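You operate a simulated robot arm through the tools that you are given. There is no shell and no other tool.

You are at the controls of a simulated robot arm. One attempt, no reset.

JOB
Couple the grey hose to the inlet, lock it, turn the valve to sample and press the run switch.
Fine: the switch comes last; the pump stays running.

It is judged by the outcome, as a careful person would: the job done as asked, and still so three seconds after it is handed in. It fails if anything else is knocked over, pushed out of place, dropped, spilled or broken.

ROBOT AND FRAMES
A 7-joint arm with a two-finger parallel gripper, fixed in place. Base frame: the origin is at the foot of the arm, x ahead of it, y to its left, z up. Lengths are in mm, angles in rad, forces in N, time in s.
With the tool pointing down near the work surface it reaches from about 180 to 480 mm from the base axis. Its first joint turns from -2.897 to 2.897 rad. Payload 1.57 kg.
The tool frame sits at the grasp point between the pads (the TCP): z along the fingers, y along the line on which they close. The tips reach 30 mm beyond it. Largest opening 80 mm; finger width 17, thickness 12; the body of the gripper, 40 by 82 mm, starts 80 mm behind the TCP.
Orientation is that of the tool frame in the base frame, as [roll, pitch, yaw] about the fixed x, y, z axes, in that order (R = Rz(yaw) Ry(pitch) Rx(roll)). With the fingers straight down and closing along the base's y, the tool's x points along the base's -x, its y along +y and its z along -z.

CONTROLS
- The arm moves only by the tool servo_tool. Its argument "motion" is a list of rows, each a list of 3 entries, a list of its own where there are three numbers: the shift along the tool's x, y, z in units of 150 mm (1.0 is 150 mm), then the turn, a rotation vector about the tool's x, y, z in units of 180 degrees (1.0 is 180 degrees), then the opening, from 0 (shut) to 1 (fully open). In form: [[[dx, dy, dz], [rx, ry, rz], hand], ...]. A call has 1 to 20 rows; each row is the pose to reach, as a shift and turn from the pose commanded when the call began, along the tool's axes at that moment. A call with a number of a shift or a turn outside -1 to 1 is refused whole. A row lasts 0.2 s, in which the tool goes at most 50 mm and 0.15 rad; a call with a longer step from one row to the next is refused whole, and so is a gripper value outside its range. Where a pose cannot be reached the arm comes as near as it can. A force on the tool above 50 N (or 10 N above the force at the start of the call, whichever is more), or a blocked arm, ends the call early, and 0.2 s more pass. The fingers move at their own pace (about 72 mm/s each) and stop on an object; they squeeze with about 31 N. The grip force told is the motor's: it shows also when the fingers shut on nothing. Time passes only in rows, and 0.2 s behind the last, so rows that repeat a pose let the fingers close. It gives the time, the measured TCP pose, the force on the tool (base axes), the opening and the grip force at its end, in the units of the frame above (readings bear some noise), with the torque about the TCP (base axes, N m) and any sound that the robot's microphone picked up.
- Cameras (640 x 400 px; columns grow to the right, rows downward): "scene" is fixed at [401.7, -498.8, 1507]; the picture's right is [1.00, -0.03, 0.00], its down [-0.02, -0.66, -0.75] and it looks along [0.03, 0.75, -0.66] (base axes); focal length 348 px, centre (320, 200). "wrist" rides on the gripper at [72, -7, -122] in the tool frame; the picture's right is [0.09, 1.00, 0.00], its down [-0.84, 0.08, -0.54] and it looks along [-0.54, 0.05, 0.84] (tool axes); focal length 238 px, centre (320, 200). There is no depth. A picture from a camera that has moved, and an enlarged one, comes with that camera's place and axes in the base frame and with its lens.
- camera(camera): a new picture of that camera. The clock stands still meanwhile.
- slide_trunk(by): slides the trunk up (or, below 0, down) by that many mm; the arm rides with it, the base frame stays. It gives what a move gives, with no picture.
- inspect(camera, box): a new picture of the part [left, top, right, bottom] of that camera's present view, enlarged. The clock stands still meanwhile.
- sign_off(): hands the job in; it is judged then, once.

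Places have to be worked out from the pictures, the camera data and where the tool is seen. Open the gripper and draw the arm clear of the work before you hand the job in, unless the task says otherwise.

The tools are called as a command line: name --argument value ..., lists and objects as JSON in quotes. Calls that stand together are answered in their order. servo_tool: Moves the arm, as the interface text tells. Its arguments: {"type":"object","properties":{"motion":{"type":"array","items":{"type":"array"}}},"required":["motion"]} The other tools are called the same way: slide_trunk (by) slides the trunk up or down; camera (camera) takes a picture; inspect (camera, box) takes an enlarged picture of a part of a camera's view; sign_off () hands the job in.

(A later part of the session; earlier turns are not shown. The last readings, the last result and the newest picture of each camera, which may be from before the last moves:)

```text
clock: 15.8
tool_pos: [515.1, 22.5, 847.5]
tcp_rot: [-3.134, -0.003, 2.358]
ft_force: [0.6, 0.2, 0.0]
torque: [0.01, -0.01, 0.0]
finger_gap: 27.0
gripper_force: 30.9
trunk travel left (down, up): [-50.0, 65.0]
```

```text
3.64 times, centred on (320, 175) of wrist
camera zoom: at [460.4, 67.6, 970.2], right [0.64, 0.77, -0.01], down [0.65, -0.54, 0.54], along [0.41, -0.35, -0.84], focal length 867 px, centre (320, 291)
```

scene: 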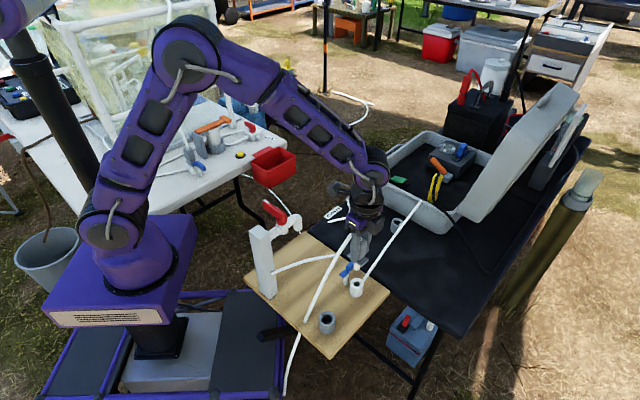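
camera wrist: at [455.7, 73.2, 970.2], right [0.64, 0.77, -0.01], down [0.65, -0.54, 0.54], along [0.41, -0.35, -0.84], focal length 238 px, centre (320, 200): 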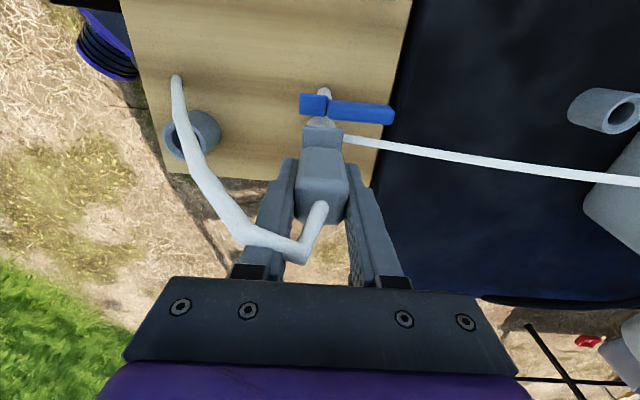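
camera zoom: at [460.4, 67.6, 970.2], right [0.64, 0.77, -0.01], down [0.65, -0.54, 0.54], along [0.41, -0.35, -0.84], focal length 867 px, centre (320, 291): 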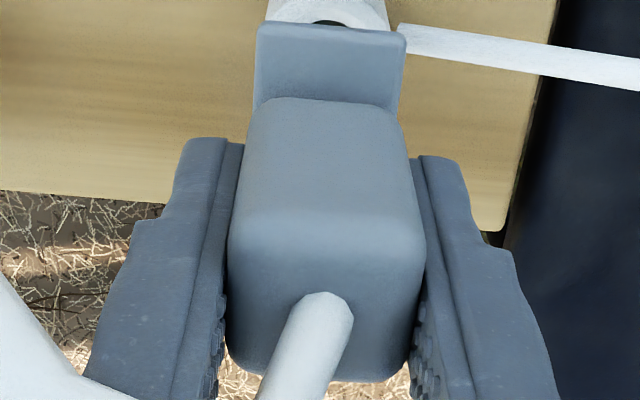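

The inlet has a chamfer (≈3 mm capture). Wrist geometry (accounting for the camera's small yaw) suggests ≈1.5 mm more along +v and ≈1.5 mm back in u. I apply that, go 8 mm lower, and recheck.

servo_tool --motion '[[[0.01, 0.01, 0], [0, 0, 0], 0], [[0.01, 0.01, 0.03], [0, 0, 0], 0], [[0.01, 0.01, 0.055], [0, 0, 0], 0], [[0.01, 0.01, 0.055], [0, 0, 0], 0]]'

inspect --camera "scene" --box '[345, 265, 375, 295]'

inspect --camera "wrist" --box '[295, 105, 345, 135]'

```text
clock: 16.8
tool_pos: [514.7, 24.3, 840.7]
tcp_rot: [-3.136, -0.001, 2.357]
ft_force: [0.1, 0.5, -0.6]
torque: [-0.01, 0.02, 0.01]
finger_gap: 27.2
gripper_force: 31.0
trunk travel left (down, up): [-50.0, 65.0]
```

```text
13.33 times, centred on (360, 280) of scene
camera zoom: at [401.7, -498.8, 1507.0], right [1.0, -0.03, 0.0], down [-0.02, -0.66, -0.75], along [0.03, 0.75, -0.66], focal length 4643 px, centre (-213, -867)
```

zoom: 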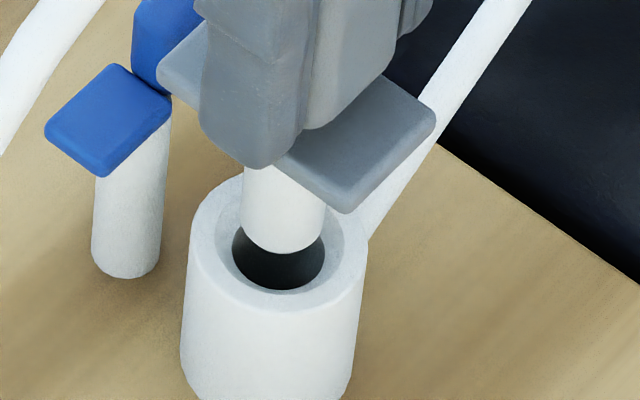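

```text
12.80 times, centred on (320, 120) of wrist
camera zoom: at [460.9, 69.7, 962.1], right [0.64, 0.77, -0.01], down [0.65, -0.54, 0.54], along [0.41, -0.35, -0.84], focal length 3051 px, centre (320, 1224)
```

zoom: 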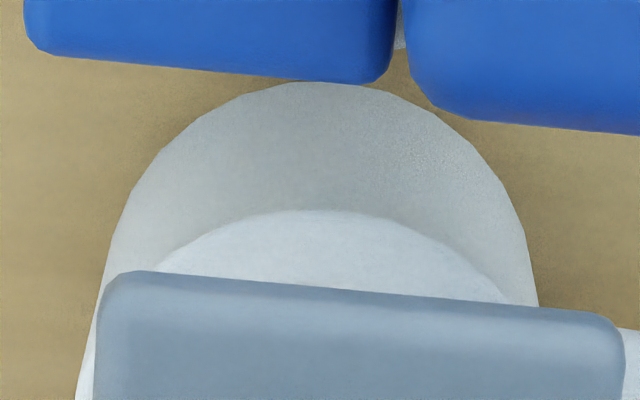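

Scene x-offset is now ≈0.2 mm and the wrist shows v aligned, so the nozzle is over the bore within the chamfer's capture. I start lowering gently, 12 mm, and read the force.

servo_tool --motion '[[[0, 0, 0.02], [0, 0, 0], 0], [[0, 0, 0.04], [0, 0, 0], 0], [[0, 0, 0.06], [0, 0, 0], 0], [[0, 0, 0.08], [0, 0, 0], 0], [[0, 0, 0.08], [0, 0, 0], 0]]'

inspect --camera "scene" --box '[345, 265, 375, 295]'

```text
clock: 18.0
tool_pos: [516.2, 22.7, 826.9]
tcp_rot: [-3.135, -0.002, 2.357]
ft_force: [-0.2, -0.2, -0.5]
torque: [0.03, -0.02, 0.0]
finger_gap: 27.3
gripper_force: 30.9
trunk travel left (down, up): [-50.0, 65.0]
```

```text
13.33 times, centred on (360, 280) of scene
camera zoom: at [401.7, -498.8, 1507.0], right [1.0, -0.03, 0.0], down [-0.02, -0.66, -0.75], along [0.03, 0.75, -0.66], focal length 4643 px, centre (-213, -867)
```

zoom: 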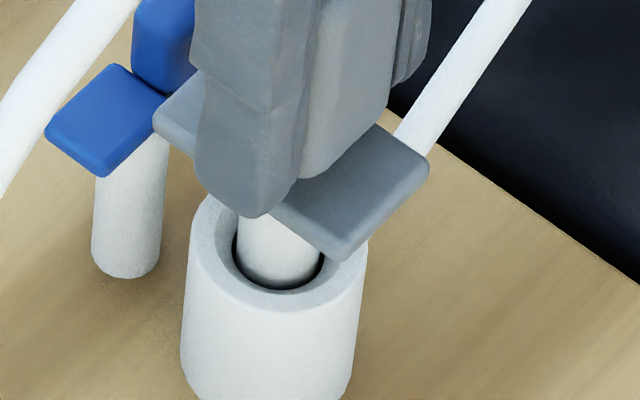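

The nozzle has entered the bore, centred with even gaps and no force. I continue down in small steps until the flange seats.

servo_tool --motion '[[[0, 0, 0.03], [0, 0, 0], 0], [[0, 0, 0.06], [0, 0, 0], 0], [[0, 0, 0.09], [0, 0, 0], 0], [[0, 0, 0.115], [0, 0, 0], 0], [[0, 0, 0.115], [0, 0, 0], 0]]'

inspect --camera "scene" --box '[345, 265, 375, 295]'

inspect --camera "wrist" --box '[270, 60, 390, 180]'

```text
clock: 19.2
tool_pos: [515.8, 22.4, 809.6]
tcp_rot: [-3.135, -0.001, 2.355]
ft_force: [0.9, 0.4, -0.1]
torque: [-0.02, 0.02, 0.0]
finger_gap: 27.1
gripper_force: 31.3
trunk travel left (down, up): [-50.0, 65.0]
```

```text
13.33 times, centred on (360, 280) of scene
camera zoom: at [401.7, -498.8, 1507.0], right [1.0, -0.03, 0.0], down [-0.02, -0.66, -0.75], along [0.03, 0.75, -0.66], focal length 4643 px, centre (-213, -867)
```

zoom: 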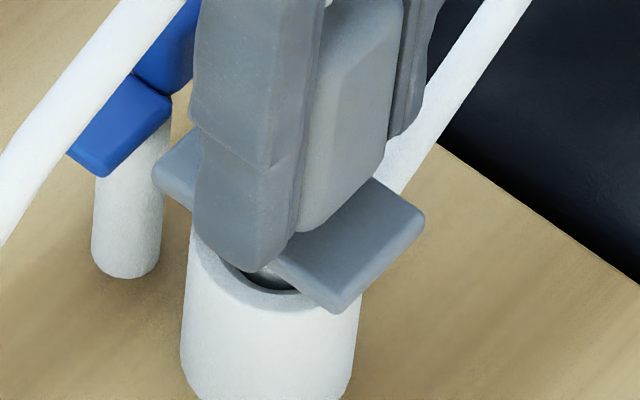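

```text
3.33 times, centred on (330, 120) of wrist
camera zoom: at [461.6, 69.4, 931.3], right [0.64, 0.77, -0.01], down [0.65, -0.54, 0.54], along [0.41, -0.35, -0.84], focal length 794 px, centre (287, 467)
```

zoom: 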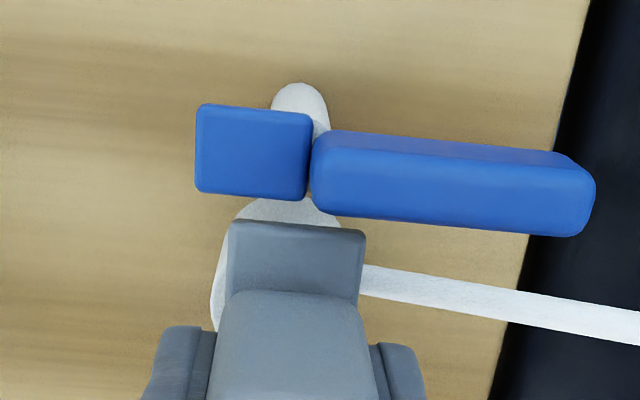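

No contact yet; the flange is still several mm above the rim. I continue down in 1.5 mm steps.

servo_tool --motion '[[[0, 0, 0.012], [0, 0, 0], 0], [[0, 0, 0.024], [0, 0, 0], 0], [[0, 0, 0.036], [0, 0, 0], 0], [[0, 0, 0.046], [0, 0, 0], 0], [[0, 0, 0.046], [0, 0, 0], 0]]'

inspect --camera "scene" --box '[345, 265, 375, 295]'

```text
clock: 20.4
tool_pos: [515.1, 22.6, 802.8]
tcp_rot: [-3.135, -0.002, 2.356]
ft_force: [0.0, -0.8, 0.0]
torque: [-0.01, 0.0, -0.01]
finger_gap: 27.0
gripper_force: 30.9
trunk travel left (down, up): [-50.0, 65.0]
```

```text
13.33 times, centred on (360, 280) of scene
camera zoom: at [401.7, -498.8, 1507.0], right [1.0, -0.03, 0.0], down [-0.02, -0.66, -0.75], along [0.03, 0.75, -0.66], focal length 4643 px, centre (-213, -867)
```

zoom: 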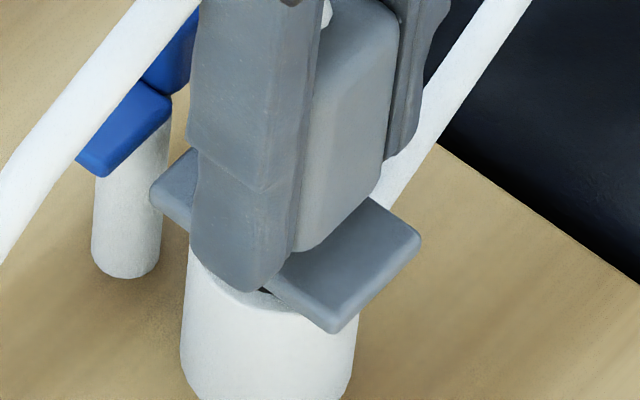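

Almost seated, still no force. I keep lowering in 1 mm steps until contact shows.

servo_tool --motion '[[[0, 0, 0.007], [0, 0, 0], 0], [[0, 0, 0.014], [0, 0, 0], 0], [[0, 0, 0.021], [0, 0, 0], 0], [[0, 0, 0.027], [0, 0, 0], 0], [[0, 0, 0.027], [0, 0, 0], 0]]'

inspect --camera "scene" --box '[345, 265, 375, 295]'

```text
clock: 21.6
tool_pos: [515.3, 22.8, 800.5]
tcp_rot: [-3.138, 0.002, 2.357]
ft_force: [0.8, -2.1, 29.7]
torque: [-0.12, 0.07, 0.0]
finger_gap: 27.4
gripper_force: 31.7
trunk travel left (down, up): [-50.0, 65.0]
```

```text
13.33 times, centred on (360, 280) of scene
camera zoom: at [401.7, -498.8, 1507.0], right [1.0, -0.03, 0.0], down [-0.02, -0.66, -0.75], along [0.03, 0.75, -0.66], focal length 4643 px, centre (-213, -867)
```

zoom: 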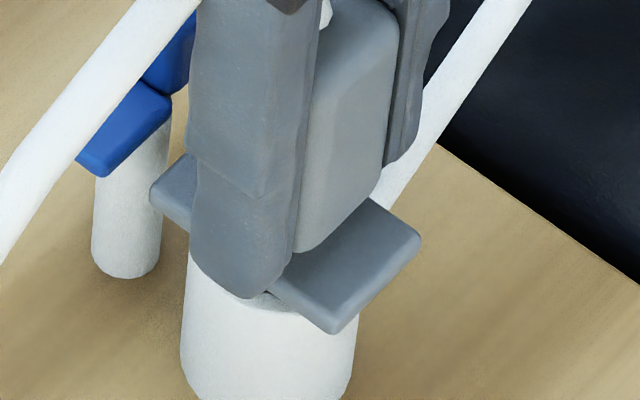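

Contact: 30 N upward with the flange resting on the rim at TCP≈800.5, so the connector is seated. I release it (partial opening) without moving and check it stays.

servo_tool --motion '[[[0, 0, 0], [0, 0, 0], 0.4], [[0, 0, 0], [0, 0, 0], 0.6], [[0, 0, 0], [0, 0, 0], 0.6]]'

inspect --camera "scene" --box '[335, 245, 385, 300]'

camera --camera "wrist"

```text
clock: 22.4
tool_pos: [515.4, 23.1, 798.6]
tcp_rot: [-3.135, -0.003, 2.356]
ft_force: [0.1, 0.2, 0.3]
torque: [0.0, -0.01, 0.01]
finger_gap: 48.0
gripper_force: 0.1
trunk travel left (down, up): [-50.0, 65.0]
```

```text
7.27 times, centred on (360, 272) of scene
camera zoom: at [401.7, -498.8, 1507.0], right [1.0, -0.03, 0.0], down [-0.02, -0.66, -0.75], along [0.03, 0.75, -0.66], focal length 2533 px, centre (29, -327)
```

zoom: 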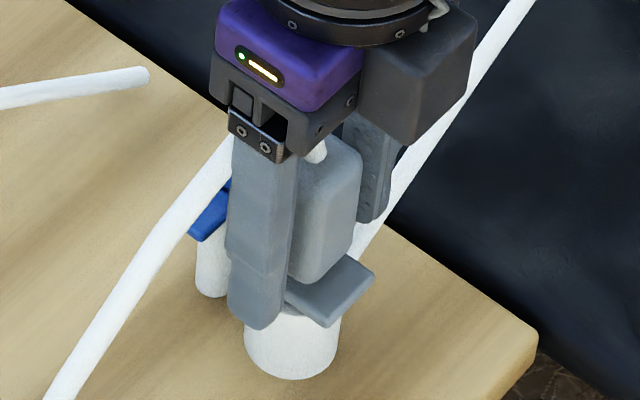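

```text
taken
camera wrist: at [460.9, 69.5, 921.0], right [0.64, 0.77, -0.01], down [0.65, -0.54, 0.54], along [0.41, -0.35, -0.84], focal length 238 px, centre (320, 200)
```

wrist: 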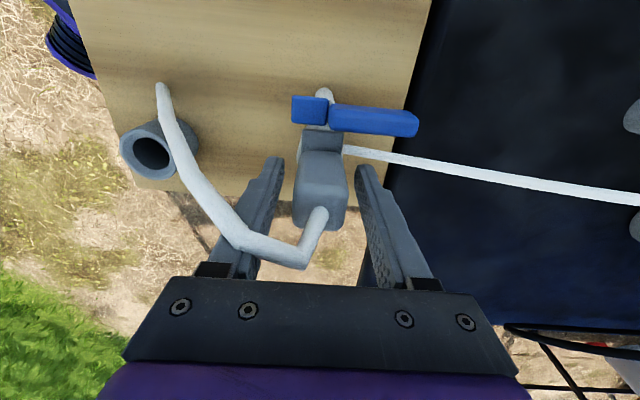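

Released; the connector stays put. I rise straight up ≈110 mm, clear of the hose bend.

servo_tool --motion '[[[0, 0, -0.07], [0, 0, 0], 0.6], [[0, 0, -0.15], [0, 0, 0], 0.6], [[0, 0, -0.27], [0, 0, 0], 0.6], [[0, 0, -0.42], [0, 0, 0], 0.6], [[0, 0, -0.57], [0, 0, 0], 0.6], [[0, 0, -0.72], [0, 0, 0], 0.6], [[0, 0, -0.72], [0, 0, 0], 0.6]]'

camera --camera "wrist"

inspect --camera "wrist" --box '[270, 60, 430, 200]'

inspect --camera "scene" --box '[335, 245, 385, 300]'

```text
clock: 24.0
tool_pos: [513.3, 21.6, 908.6]
tcp_rot: [-3.134, -0.001, 2.357]
ft_force: [0.0, -0.2, -0.5]
torque: [0.01, 0.0, -0.01]
finger_gap: 47.7
gripper_force: 0.0
trunk travel left (down, up): [-50.0, 65.0]
```

```text
taken
camera wrist: at [458.5, 68.5, 1029.3], right [0.64, 0.77, -0.01], down [0.65, -0.54, 0.54], along [0.41, -0.35, -0.84], focal length 238 px, centre (320, 200)
```

wrist: 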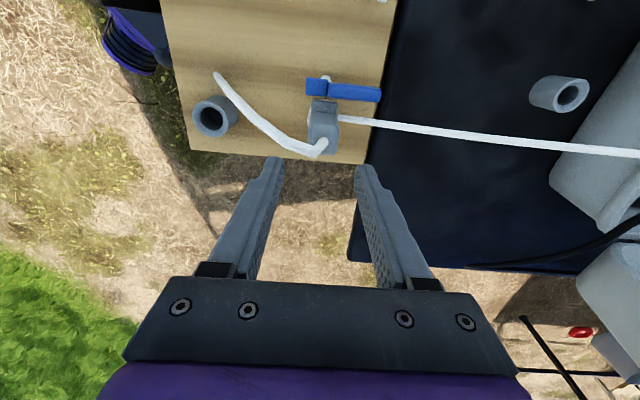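

```text
2.86 times, centred on (350, 130) of wrist
camera zoom: at [458.5, 68.5, 1029.3], right [0.64, 0.77, -0.01], down [0.65, -0.54, 0.54], along [0.41, -0.35, -0.84], focal length 681 px, centre (234, 400)
```

zoom: 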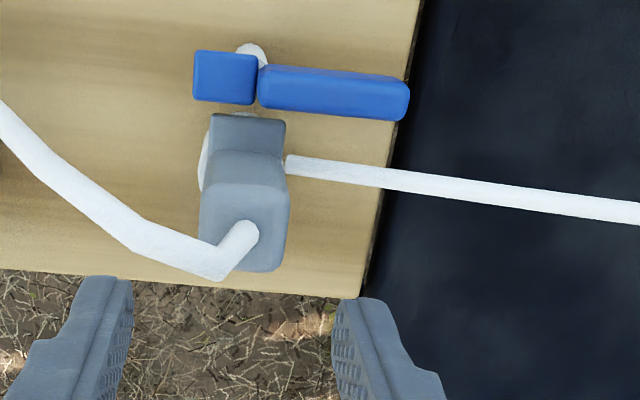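

```text
7.27 times, centred on (360, 272) of scene
camera zoom: at [401.7, -498.8, 1507.0], right [1.0, -0.03, 0.0], down [-0.02, -0.66, -0.75], along [0.03, 0.75, -0.66], focal length 2533 px, centre (29, -327)
```

zoom: 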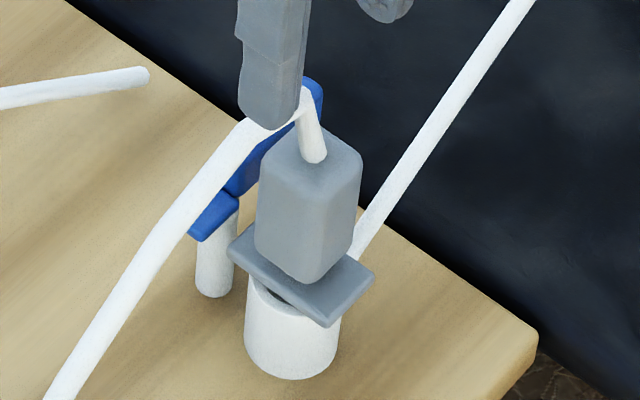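

The connector stands upright in the inlet with its ear toward the lever post. To lock, the handle (now along +v from the post) must swing counter-clockwise so the pad comes over the ear; I close the fingers and go beside the handle on its inlet side, clear of the connector, stopping above handle height first.

servo_tool --motion '[[[0.05, 0.1, 0], [0, 0, 0], 0.3], [[0.0995, 0.2, 0], [0, 0, 0], 0], [[0.0995, 0.2, 0.15], [0, 0, 0], 0], [[0.0995, 0.2, 0.35], [0, 0, 0], 0], [[0.0995, 0.2, 0.48], [0, 0, 0], 0], [[0.0995, 0.2, 0.48], [0, 0, 0], 0]]'

camera --camera "wrist"

inspect --camera "wrist" --box '[250, 80, 390, 200]'

inspect --camera "scene" --box '[335, 245, 385, 300]'

```text
clock: 25.4
tool_pos: [525.4, 53.0, 835.8]
tcp_rot: [-3.136, -0.001, 2.356]
ft_force: [-0.4, -0.6, 0.6]
torque: [0.02, -0.01, 0.01]
finger_gap: 0.1
gripper_force: 21.6
trunk travel left (down, up): [-50.0, 65.0]
```

```text
taken
camera wrist: at [470.9, 101.0, 956.9], right [0.64, 0.77, -0.01], down [0.65, -0.54, 0.54], along [0.41, -0.35, -0.84], focal length 238 px, centre (320, 200)
```

wrist: 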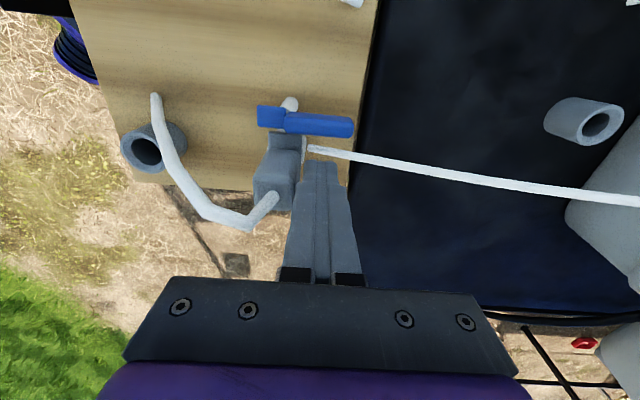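

```text
3.33 times, centred on (320, 140) of wrist
camera zoom: at [470.9, 101.0, 956.9], right [0.64, 0.77, -0.01], down [0.65, -0.54, 0.54], along [0.41, -0.35, -0.84], focal length 794 px, centre (320, 400)
```

zoom: 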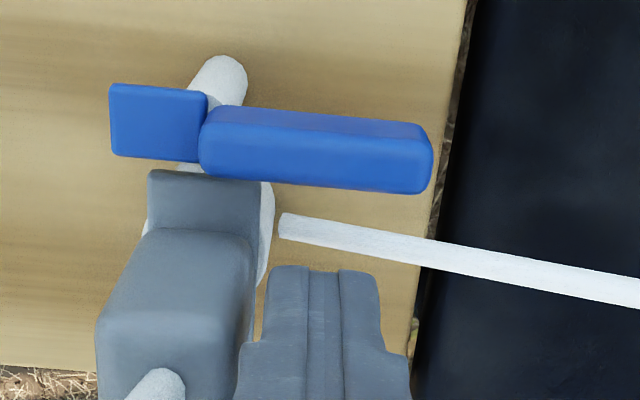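

```text
7.27 times, centred on (360, 272) of scene
camera zoom: at [401.7, -498.8, 1507.0], right [1.0, -0.03, 0.0], down [-0.02, -0.66, -0.75], along [0.03, 0.75, -0.66], focal length 2533 px, centre (29, -327)
```

zoom: 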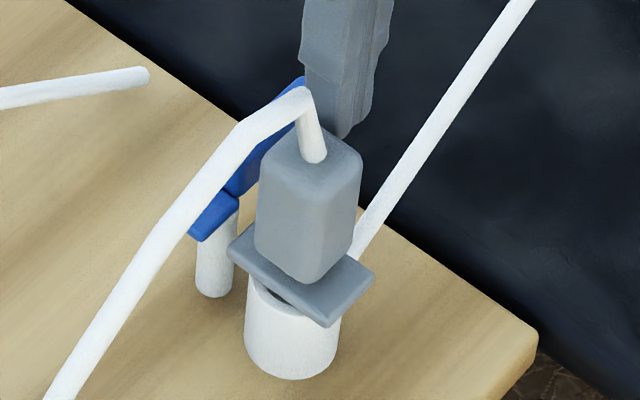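

The closed fingertips are ≈11 mm clear of the handle on its +u side and clear of the connector. I lower to tip height ≈772, beside the handle.

servo_tool --motion '[[[0, 0, 0.08], [0, 0, 0], 0], [[0, 0, 0.16], [0, 0, 0], 0], [[0, 0, 0.22], [0, 0, 0], 0], [[0, 0, 0.22], [0, 0, 0], 0]]'

inspect --camera "wrist" --box '[250, 80, 390, 200]'

inspect --camera "scene" --box '[335, 235, 385, 295]'

```text
clock: 26.4
tool_pos: [525.9, 56.0, 802.5]
tcp_rot: [-3.134, -0.002, 2.357]
ft_force: [0.5, 0.1, 0.0]
torque: [-0.03, 0.0, -0.03]
finger_gap: 0.1
gripper_force: 21.6
trunk travel left (down, up): [-50.0, 65.0]
```

```text
3.33 times, centred on (320, 140) of wrist
camera zoom: at [470.9, 102.1, 924.5], right [0.64, 0.77, -0.01], down [0.65, -0.54, 0.54], along [0.41, -0.35, -0.84], focal length 794 px, centre (320, 400)
```

zoom: 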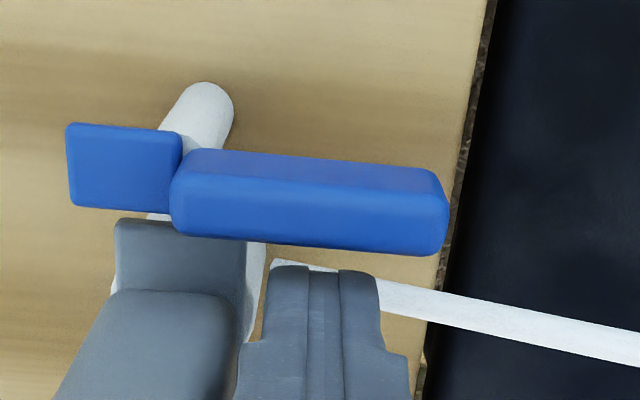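

```text
6.67 times, centred on (360, 265) of scene
camera zoom: at [401.7, -498.8, 1507.0], right [1.0, -0.03, 0.0], down [-0.02, -0.66, -0.75], along [0.03, 0.75, -0.66], focal length 2322 px, centre (53, -233)
```

zoom: 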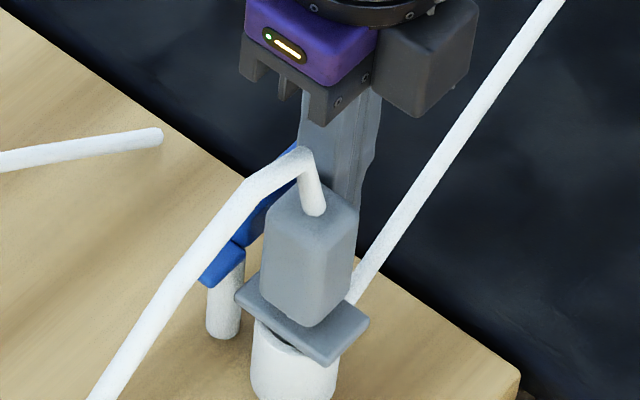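

Fingertips are beside the handle. I now sweep it counter-clockwise around its post along an arc, turning the tool with it, first to about 45°.

servo_tool --motion '[[[0.033, 0, 0], [0, 0, 0], 0], [[0.0667, 0, 0], [0, 0, 0], 0], [[0.0945, 0.0117, 0], [0, 0, -0.0417], 0], [[0.1237, 0.0197, 0], [0, 0, -0.0833], 0], [[0.1536, 0.0238, 0], [0, 0, -0.125], 0], [[0.1839, 0.024, 0], [0, 0, -0.1667], 0], [[0.2138, 0.0202, 0], [0, 0, -0.2083], 0], [[0.2431, 0.0125, 0], [0, 0, -0.25], 0], [[0.2431, 0.0125, 0], [0, 0, -0.25], 0]]'

camera --camera "wrist"

inspect --camera "scene" --box '[325, 235, 385, 295]'

```text
clock: 28.4
tool_pos: [500.3, 82.6, 801.6]
tcp_rot: [-3.139, -0.006, -3.14]
ft_force: [0.1, 0.4, -0.4]
torque: [0.0, -0.02, -0.02]
finger_gap: 0.0
gripper_force: 21.3
trunk travel left (down, up): [-50.0, 65.0]
```

```text
taken
camera wrist: at [430.1, 74.8, 924.3], right [-0.09, 1.0, 0.0], down [0.84, 0.08, 0.54], along [0.53, 0.05, -0.84], focal length 238 px, centre (320, 200)
```

wrist: 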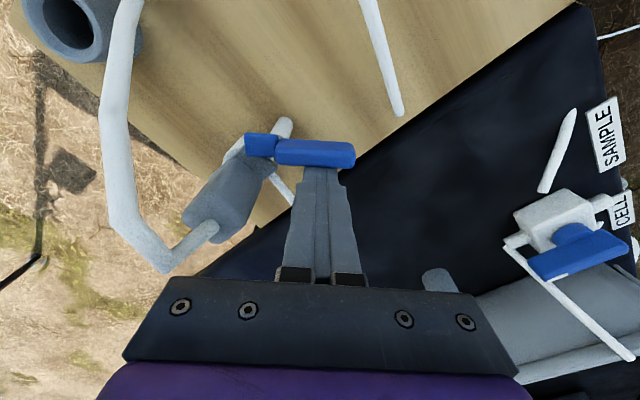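

```text
6.67 times, centred on (355, 265) of scene
camera zoom: at [401.7, -498.8, 1507.0], right [1.0, -0.03, 0.0], down [-0.02, -0.66, -0.75], along [0.03, 0.75, -0.66], focal length 2322 px, centre (87, -233)
```

zoom: 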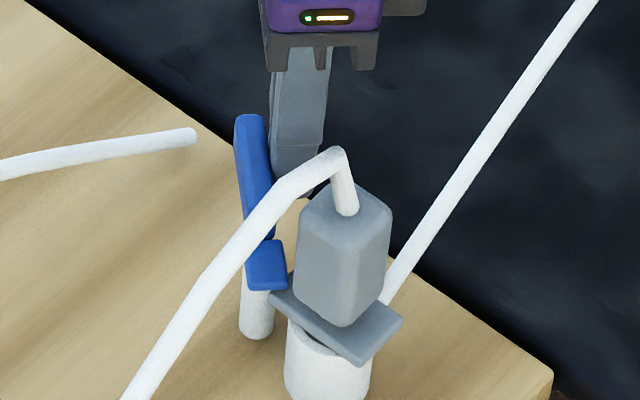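

The lever turns freely and the pad is moving over the flange ear. I continue the arc to about 90°.

servo_tool --motion '[[[0.0279, 0.0117, 0], [0, 0, -0.0417], 0], [[0.057, 0.0197, 0], [0, 0, -0.0833], 0], [[0.0869, 0.0238, 0], [0, 0, -0.125], 0], [[0.1172, 0.024, 0], [0, 0, -0.1667], 0], [[0.1471, 0.0202, 0], [0, 0, -0.2083], 0], [[0.1764, 0.0125, 0], [0, 0, -0.25], 0], [[0.1764, 0.0125, 0], [0, 0, -0.25], 0]]'

camera --camera "wrist"

inspect --camera "scene" --box '[325, 235, 385, 295]'

```text
clock: 30.0
tool_pos: [474.4, 83.8, 800.9]
tcp_rot: [3.14, -0.006, -2.353]
ft_force: [0.0, 0.9, 0.5]
torque: [-0.01, -0.04, -0.01]
finger_gap: 0.2
gripper_force: 20.8
trunk travel left (down, up): [-50.0, 65.0]
```

```text
taken
camera wrist: at [429.7, 28.0, 924.8], right [-0.77, 0.64, 0.0], down [0.54, 0.65, 0.54], along [0.34, 0.41, -0.84], focal length 238 px, centre (320, 200)
```

wrist: 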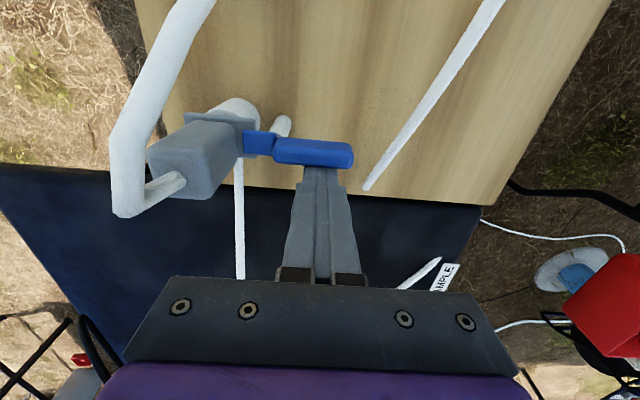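

```text
6.67 times, centred on (355, 265) of scene
camera zoom: at [401.7, -498.8, 1507.0], right [1.0, -0.03, 0.0], down [-0.02, -0.66, -0.75], along [0.03, 0.75, -0.66], focal length 2322 px, centre (87, -233)
```

zoom: 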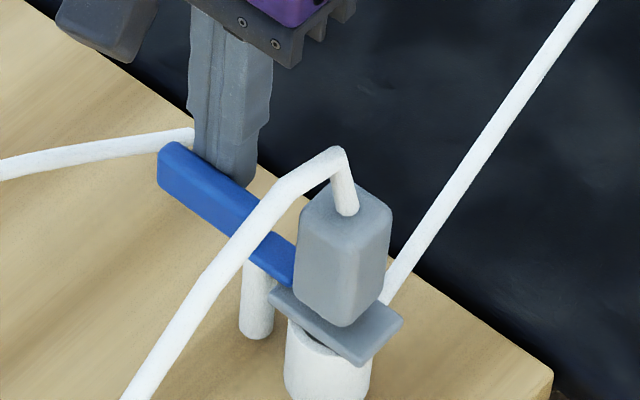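

The handle now points away from the inlet. I zoom in to see whether the pad is over the flange.

inspect --camera "wrist" --box '[180, 90, 360, 200]'

inspect --camera "scene" --box '[340, 260, 375, 295]'

```text
3.56 times, centred on (270, 145) of wrist
camera zoom: at [429.7, 28.0, 924.8], right [-0.77, 0.64, 0.0], down [0.54, 0.65, 0.54], along [0.34, 0.41, -0.84], focal length 848 px, centre (498, 396)
```

zoom: 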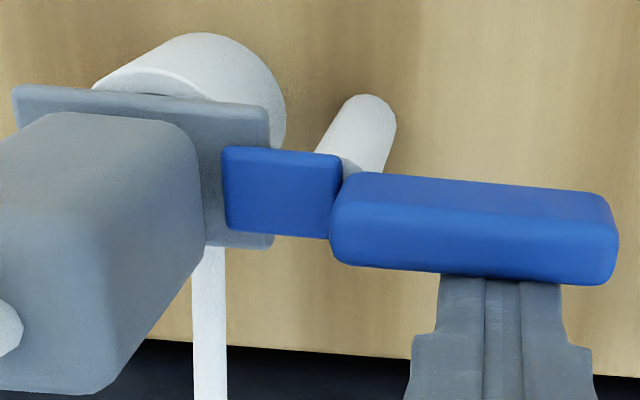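

```text
11.43 times, centred on (358, 278) of scene
camera zoom: at [401.7, -498.8, 1507.0], right [1.0, -0.03, 0.0], down [-0.02, -0.66, -0.75], along [0.03, 0.75, -0.66], focal length 3980 px, centre (-109, -686)
```

zoom: 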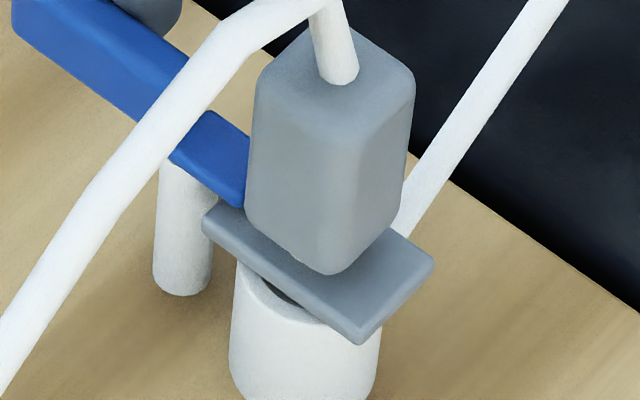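

The pad's end lies over the flange ear. I nudge the handle a few degrees more to find the end stop, with the force limit guarding.

servo_tool --motion '[[[0.0092, 0.0041, 0], [0, 0, -0.0139], 0], [[0.0184, 0.0082, 0], [0, 0, -0.0278], 0], [[0.028, 0.0115, 0], [0, 0, -0.0417], 0], [[0.028, 0.0115, 0], [0, 0, -0.0417], 0]]'

inspect --camera "wrist" --box '[180, 90, 360, 200]'

inspect --camera "scene" --box '[325, 245, 375, 295]'

```text
clock: 31.0
tool_pos: [472.4, 83.9, 802.4]
tcp_rot: [-3.141, -0.003, -2.223]
ft_force: [20.8, 13.7, -1.2]
torque: [0.32, -0.4, -0.05]
finger_gap: 0.1
gripper_force: 21.6
trunk travel left (down, up): [-50.0, 65.0]
```

```text
3.56 times, centred on (270, 145) of wrist
camera zoom: at [435.2, 22.8, 924.2], right [-0.85, 0.53, 0.0], down [0.45, 0.71, 0.54], along [0.29, 0.46, -0.84], focal length 848 px, centre (498, 396)
```

zoom: 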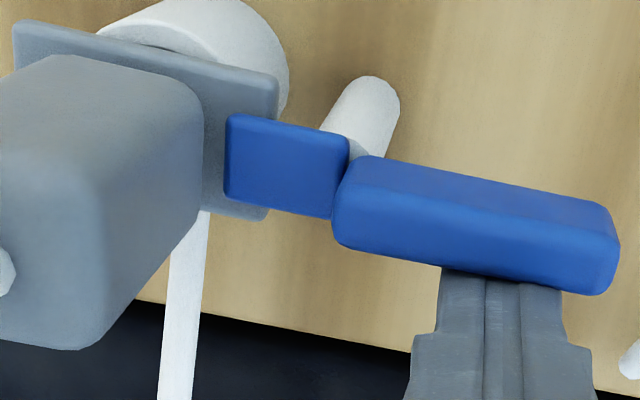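

```text
8.00 times, centred on (350, 270) of scene
camera zoom: at [401.7, -498.8, 1507.0], right [1.0, -0.03, 0.0], down [-0.02, -0.66, -0.75], along [0.03, 0.75, -0.66], focal length 2786 px, centre (80, -360)
```

zoom: 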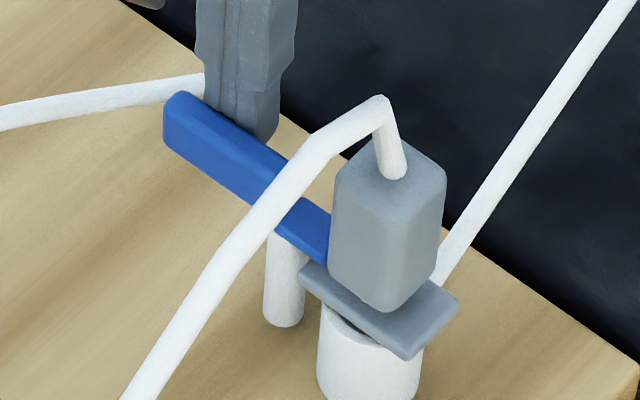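

The force rose to ≈25 N against the end stop, so the lever is fully over (locked) with the pad on the ear. I back off from the handle and rise to a safe height.

servo_tool --motion '[[[-0.05, 0, 0], [0, 0, 0], 0], [[-0.1, 0, 0], [0, 0, 0], 0], [[-0.1, 0, -0.2], [0, 0, 0], 0], [[-0.1, 0, -0.45], [0, 0, 0], 0], [[-0.1, 0, -0.7], [0, 0, 0], 0], [[-0.1, 0, -0.95], [0, 0, 0], 0], [[-0.1, 0, -0.95], [0, 0, 0], 0]]'

camera --camera "wrist"

camera --camera "scene"

inspect --camera "scene" --box '[325, 245, 375, 295]'

inspect --camera "scene" --box '[320, 120, 480, 220]'

```text
clock: 32.6
tool_pos: [483.8, 93.1, 942.5]
tcp_rot: [3.138, -0.006, -2.226]
ft_force: [0.2, -0.8, 0.3]
torque: [-0.01, 0.05, -0.01]
finger_gap: 0.0
gripper_force: 21.2
trunk travel left (down, up): [-50.0, 65.0]
```

```text
taken
camera wrist: at [445.3, 32.3, 1063.9], right [-0.85, 0.53, 0.0], down [0.45, 0.71, 0.54], along [0.28, 0.46, -0.84], focal length 238 px, centre (320, 200)
```

wrist: 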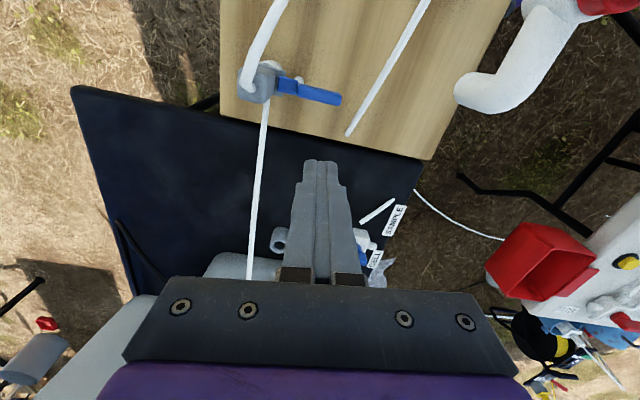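

```text
taken
```

scene: 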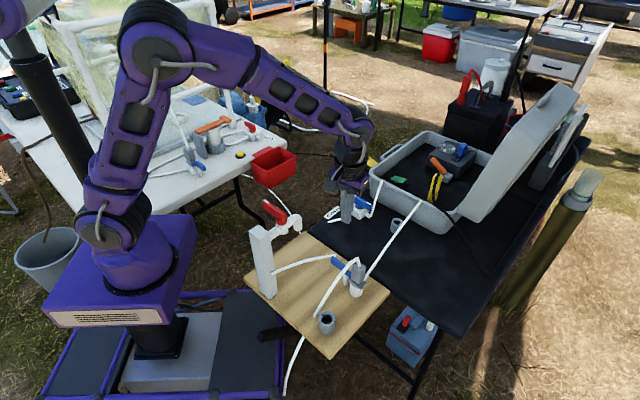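

```text
8.00 times, centred on (350, 270) of scene
camera zoom: at [401.7, -498.8, 1507.0], right [1.0, -0.03, 0.0], down [-0.02, -0.66, -0.75], along [0.03, 0.75, -0.66], focal length 2786 px, centre (80, -360)
```

zoom: 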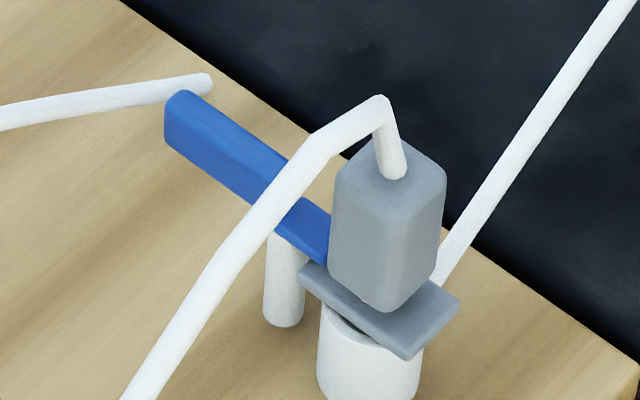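

```text
4.00 times, centred on (400, 170) of scene
camera zoom: at [401.7, -498.8, 1507.0], right [1.0, -0.03, 0.0], down [-0.02, -0.66, -0.75], along [0.03, 0.75, -0.66], focal length 1393 px, centre (0, 320)
```

zoom: 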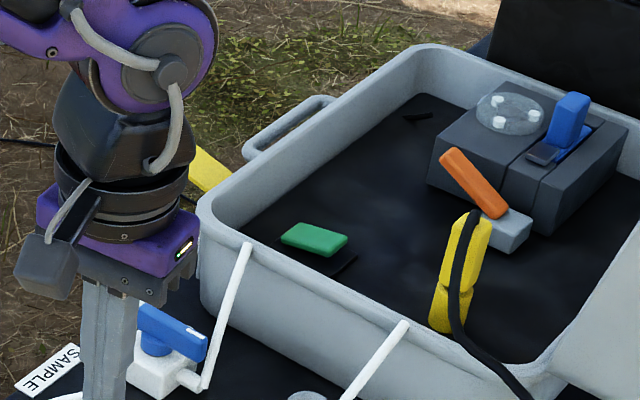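

The lock lever stays over. Next the valve: I turn the tool back to straight and travel high toward it.

servo_tool --motion '[[[-0.08, 0.06, -0.05], [0, 0, 0.0416], 0], [[-0.16, 0.12, -0.113], [0, 0, 0.0832], 0], [[-0.24, 0.18, -0.113], [0, 0, 0.1248], 0], [[-0.33, 0.24, -0.113], [0, 0, 0.1664], 0], [[-0.41, 0.3, -0.113], [0, 0, 0.208], 0], [[-0.5, 0.36, -0.113], [0, 0, 0.2496], 0], [[-0.578, 0.419, -0.113], [0, 0, 0.291], 0], [[-0.578, 0.419, -0.113], [0, 0, 0.291], 0]]'

```text
clock: 34.4
tool_pos: [484.4, 202.4, 959.3]
tcp_rot: [-3.138, -0.006, -3.141]
ft_force: [0.3, 0.1, 0.1]
torque: [0.01, -0.01, 0.02]
finger_gap: 0.0
gripper_force: 21.1
trunk travel left (down, up): [-50.0, 65.0]
```

Straight again at (484, 202, 959). I continue to the valve's neighbourhood and look.

servo_tool --motion '[[[0, 0.25, 0], [0, 0, 0], 0.3], [[0, 0.5, 0], [0, 0, 0], 0.7], [[0, 0.7, 0], [0, 0, 0], 1], [[0, 0.7, 0], [0, 0, 0], 1]]'

camera --camera "wrist"

inspect --camera "wrist" --box '[240, 90, 440, 240]'

camera --camera "scene"

```text
clock: 35.4
tool_pos: [485.4, 308.0, 959.1]
tcp_rot: [-3.138, -0.006, -3.14]
ft_force: [-0.6, -0.9, -0.2]
torque: [-0.02, -0.01, 0.01]
finger_gap: 79.8
gripper_force: 0.1
trunk travel left (down, up): [-50.0, 65.0]
```

```text
taken
camera wrist: at [413.9, 301.8, 1082.1], right [-0.09, 1.0, 0.0], down [0.84, 0.08, 0.54], along [0.53, 0.05, -0.84], focal length 238 px, centre (320, 200)
```

wrist: 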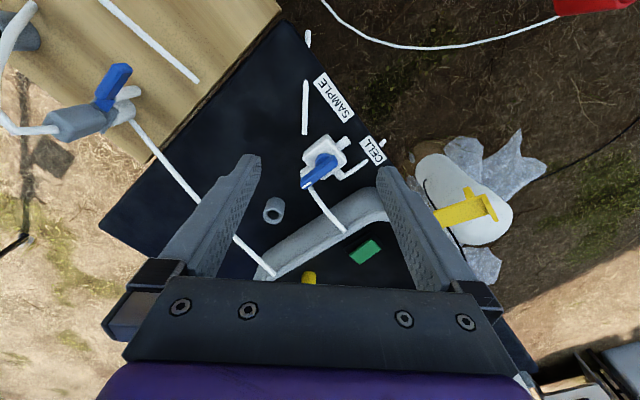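

```text
2.67 times, centred on (340, 165) of wrist
camera zoom: at [413.9, 301.8, 1082.1], right [-0.09, 1.0, 0.0], down [0.84, 0.08, 0.54], along [0.53, 0.05, -0.84], focal length 636 px, centre (267, 293)
```

zoom: 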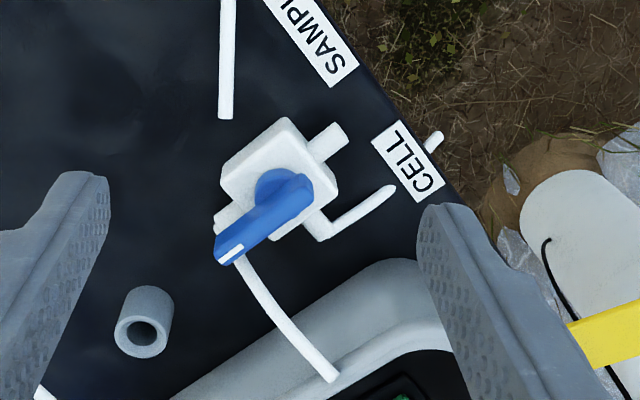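

```text
taken
```

scene: 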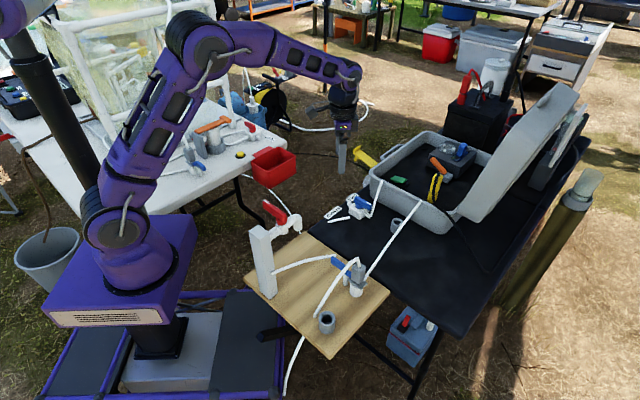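

The valve handle has a white mark on its tip; I zoom in to read the ports, labels and where the handle points.

inspect --camera "wrist" --box '[290, 120, 370, 200]'

inspect --camera "scene" --box '[320, 185, 385, 230]'

inspect --camera "wrist" --box '[280, 20, 410, 200]'

```text
5.00 times, centred on (330, 160) of wrist
camera zoom: at [413.9, 301.8, 1082.1], right [-0.09, 1.0, 0.0], down [0.84, 0.08, 0.54], along [0.53, 0.05, -0.84], focal length 1192 px, centre (270, 400)
```

zoom: 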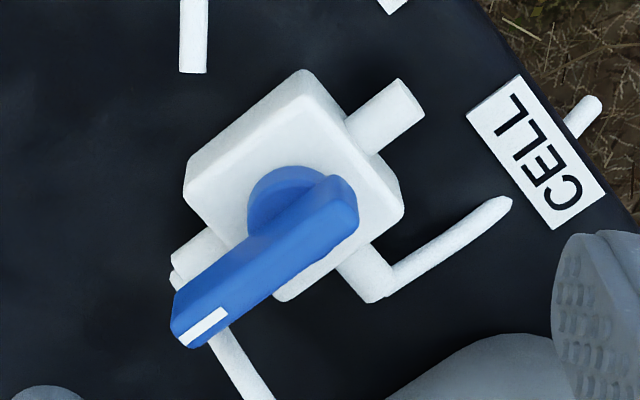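

```text
8.89 times, centred on (352, 208) of scene
camera zoom: at [401.7, -498.8, 1507.0], right [1.0, -0.03, 0.0], down [-0.02, -0.66, -0.75], along [0.03, 0.75, -0.66], focal length 3096 px, centre (31, 133)
```

zoom: 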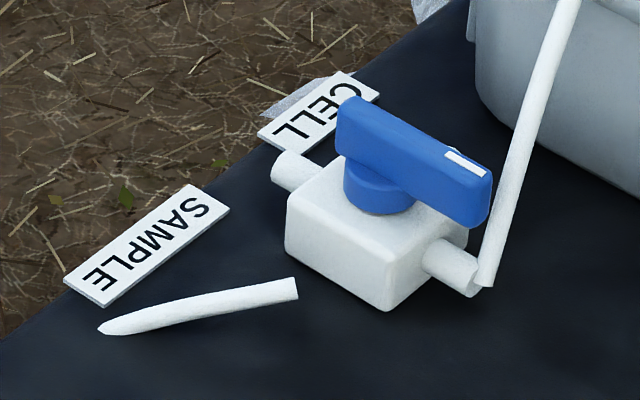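

```text
2.22 times, centred on (345, 110) of wrist
camera zoom: at [413.9, 301.8, 1082.1], right [-0.09, 1.0, 0.0], down [0.84, 0.08, 0.54], along [0.53, 0.05, -0.84], focal length 530 px, centre (264, 400)
```

zoom: 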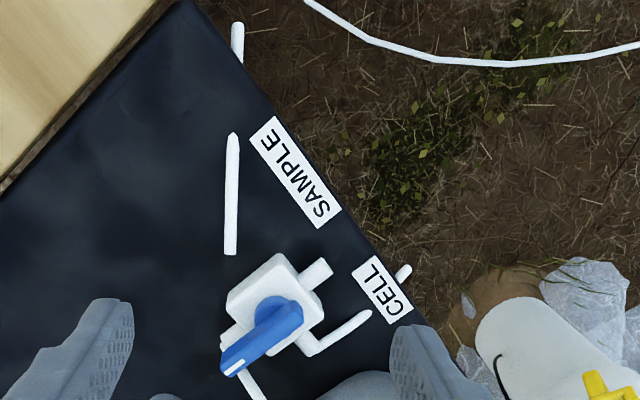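

The valve hub is at ≈(555, 321), body top ≈744, the handle (top ≈785) points along +u away from both labels; the SAMPLE line meets the valve on its -v side and CELL on its +v side. So the handle must swing clockwise toward -v. I close the fingers, turn 45° and hover above its +v side.

servo_tool --motion '[[[-0.1, 0.016, 0], [0, 0, -0.042], 0.5], [[-0.2, 0.032, 0], [0, 0, -0.084], 0], [[-0.32, 0.048, 0.1], [0, 0, -0.126], 0], [[-0.43, 0.064, 0.2], [0, 0, -0.168], 0], [[-0.54, 0.08, 0.3], [0, 0, -0.21], 0], [[-0.643, 0.096, 0.4], [0, 0, -0.25], 0], [[-0.643, 0.096, 0.52], [0, 0, -0.25], 0], [[-0.643, 0.096, 0.52], [0, 0, -0.25], 0]]'

camera --camera "wrist"

inspect --camera "wrist" --box '[250, 80, 390, 200]'

inspect --camera "scene" --box '[330, 170, 400, 230]'

```text
clock: 37.2
tool_pos: [579.5, 322.6, 882.8]
tcp_rot: [3.138, -0.007, -2.353]
ft_force: [0.2, 0.7, 0.5]
torque: [-0.01, 0.02, 0.03]
finger_gap: 0.0
gripper_force: 21.7
trunk travel left (down, up): [-50.0, 65.0]
```

```text
taken
camera wrist: at [535.6, 266.6, 1003.6], right [-0.77, 0.64, 0.0], down [0.54, 0.65, 0.54], along [0.34, 0.42, -0.84], focal length 238 px, centre (320, 200)
```

wrist: 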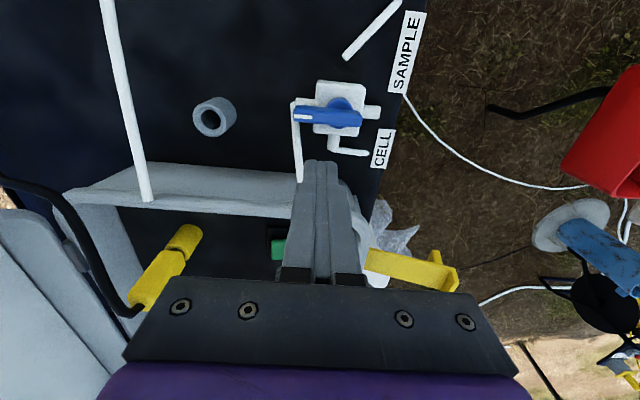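

```text
3.33 times, centred on (320, 140) of wrist
camera zoom: at [535.6, 266.6, 1003.6], right [-0.77, 0.64, 0.0], down [0.54, 0.65, 0.54], along [0.34, 0.42, -0.84], focal length 794 px, centre (320, 400)
```

zoom: 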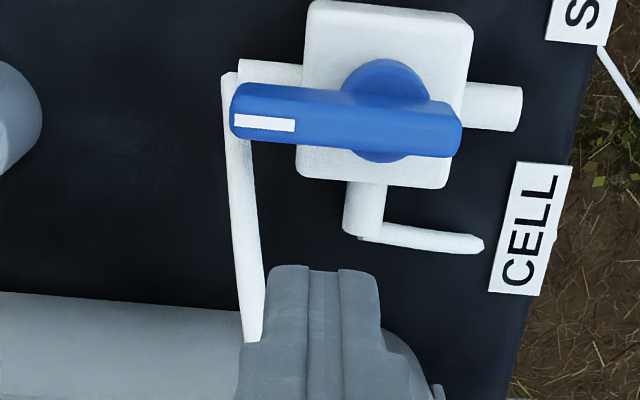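

```text
6.67 times, centred on (365, 200) of scene
camera zoom: at [401.7, -498.8, 1507.0], right [1.0, -0.03, 0.0], down [-0.02, -0.66, -0.75], along [0.03, 0.75, -0.66], focal length 2322 px, centre (20, 200)
```

zoom: 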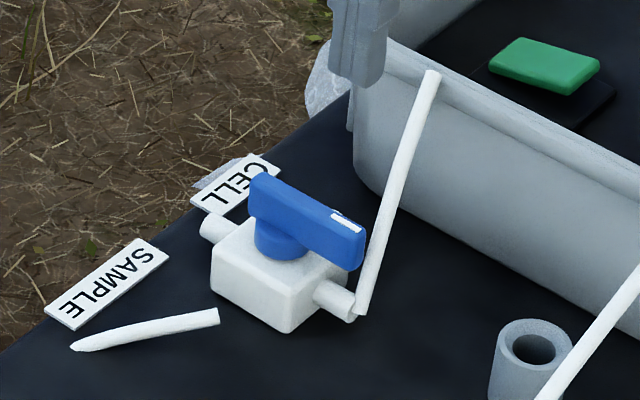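

The view is aligned with the valve: handle pivot ≈18 mm to my -u, and the case tube runs just to the +u side. I descend part-way (tips ≈795) with a small shift for clearance and check.

servo_tool --motion '[[[-0.013, 0.013, 0.12], [0, 0, 0], 0], [[-0.013, 0.013, 0.25], [0, 0, 0], 0], [[-0.013, 0.013, 0.37], [0, 0, 0], 0], [[-0.013, 0.013, 0.37], [0, 0, 0], 0]]'

inspect --camera "wrist" --box '[250, 80, 390, 200]'

inspect --camera "scene" --box '[330, 170, 400, 230]'

```text
clock: 38.2
tool_pos: [577.7, 323.5, 827.9]
tcp_rot: [3.139, -0.007, -2.355]
ft_force: [-0.1, 0.1, -0.3]
torque: [0.06, 0.0, 0.0]
finger_gap: 0.2
gripper_force: 21.6
trunk travel left (down, up): [-50.0, 65.0]
```

```text
3.33 times, centred on (320, 140) of wrist
camera zoom: at [534.1, 267.9, 950.0], right [-0.77, 0.64, 0.0], down [0.54, 0.65, 0.54], along [0.34, 0.41, -0.84], focal length 794 px, centre (320, 400)
```

zoom: 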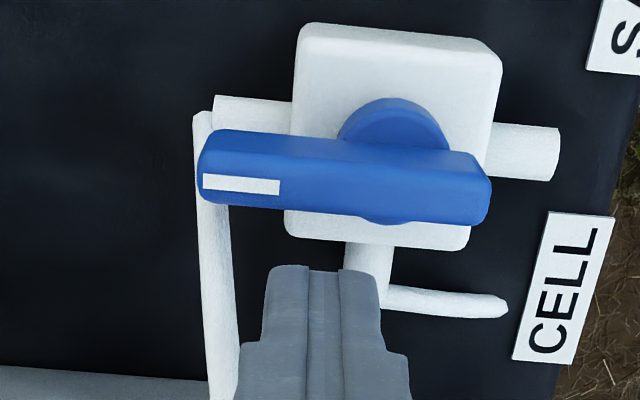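

```text
6.67 times, centred on (365, 200) of scene
camera zoom: at [401.7, -498.8, 1507.0], right [1.0, -0.03, 0.0], down [-0.02, -0.66, -0.75], along [0.03, 0.75, -0.66], focal length 2322 px, centre (20, 200)
```

zoom: 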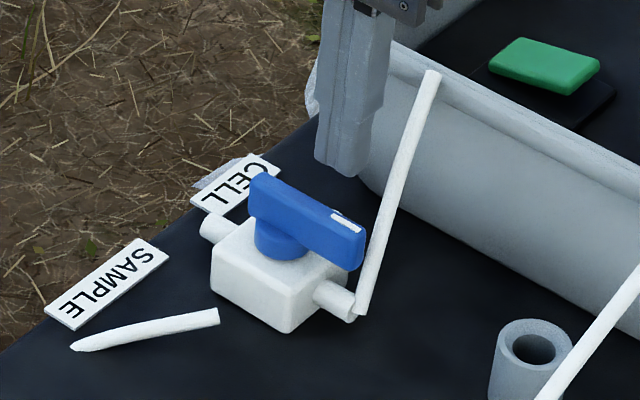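

Gap to the handle ≈6 mm and the tube is clear of the fingers. I lower to tip height ≈768, beside the handle.

servo_tool --motion '[[[0, 0, 0.07], [0, 0, 0], 0], [[0, 0, 0.14], [0, 0, 0], 0], [[0, 0, 0.19], [0, 0, 0], 0], [[0, 0, 0.19], [0, 0, 0], 0]]'

inspect --camera "wrist" --box '[250, 80, 390, 200]'

inspect --camera "scene" --box '[330, 170, 400, 230]'

```text
clock: 39.2
tool_pos: [579.9, 324.8, 799.3]
tcp_rot: [3.14, -0.007, -2.355]
ft_force: [0.1, -0.4, 0.2]
torque: [0.04, -0.03, -0.01]
finger_gap: 0.0
gripper_force: 21.6
trunk travel left (down, up): [-50.0, 65.0]
```

```text
3.33 times, centred on (320, 140) of wrist
camera zoom: at [534.5, 269.6, 921.5], right [-0.77, 0.64, 0.0], down [0.54, 0.65, 0.54], along [0.34, 0.41, -0.84], focal length 794 px, centre (320, 400)
```

zoom: 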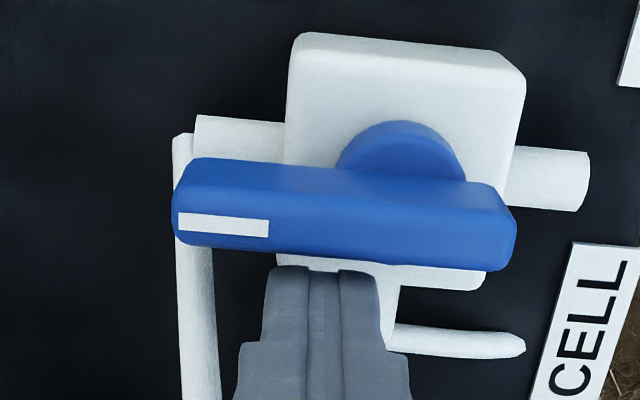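

```text
6.67 times, centred on (365, 200) of scene
camera zoom: at [401.7, -498.8, 1507.0], right [1.0, -0.03, 0.0], down [-0.02, -0.66, -0.75], along [0.03, 0.75, -0.66], focal length 2322 px, centre (20, 200)
```

zoom: 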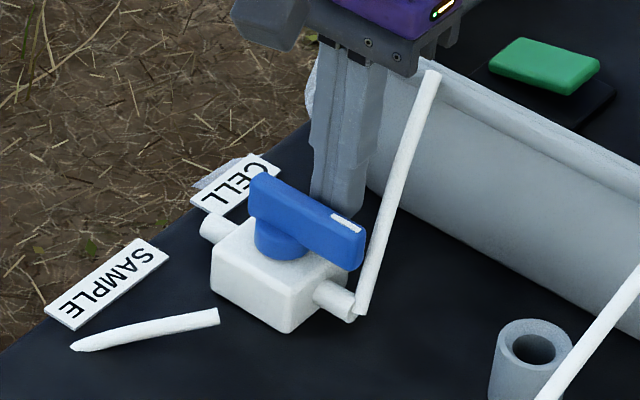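

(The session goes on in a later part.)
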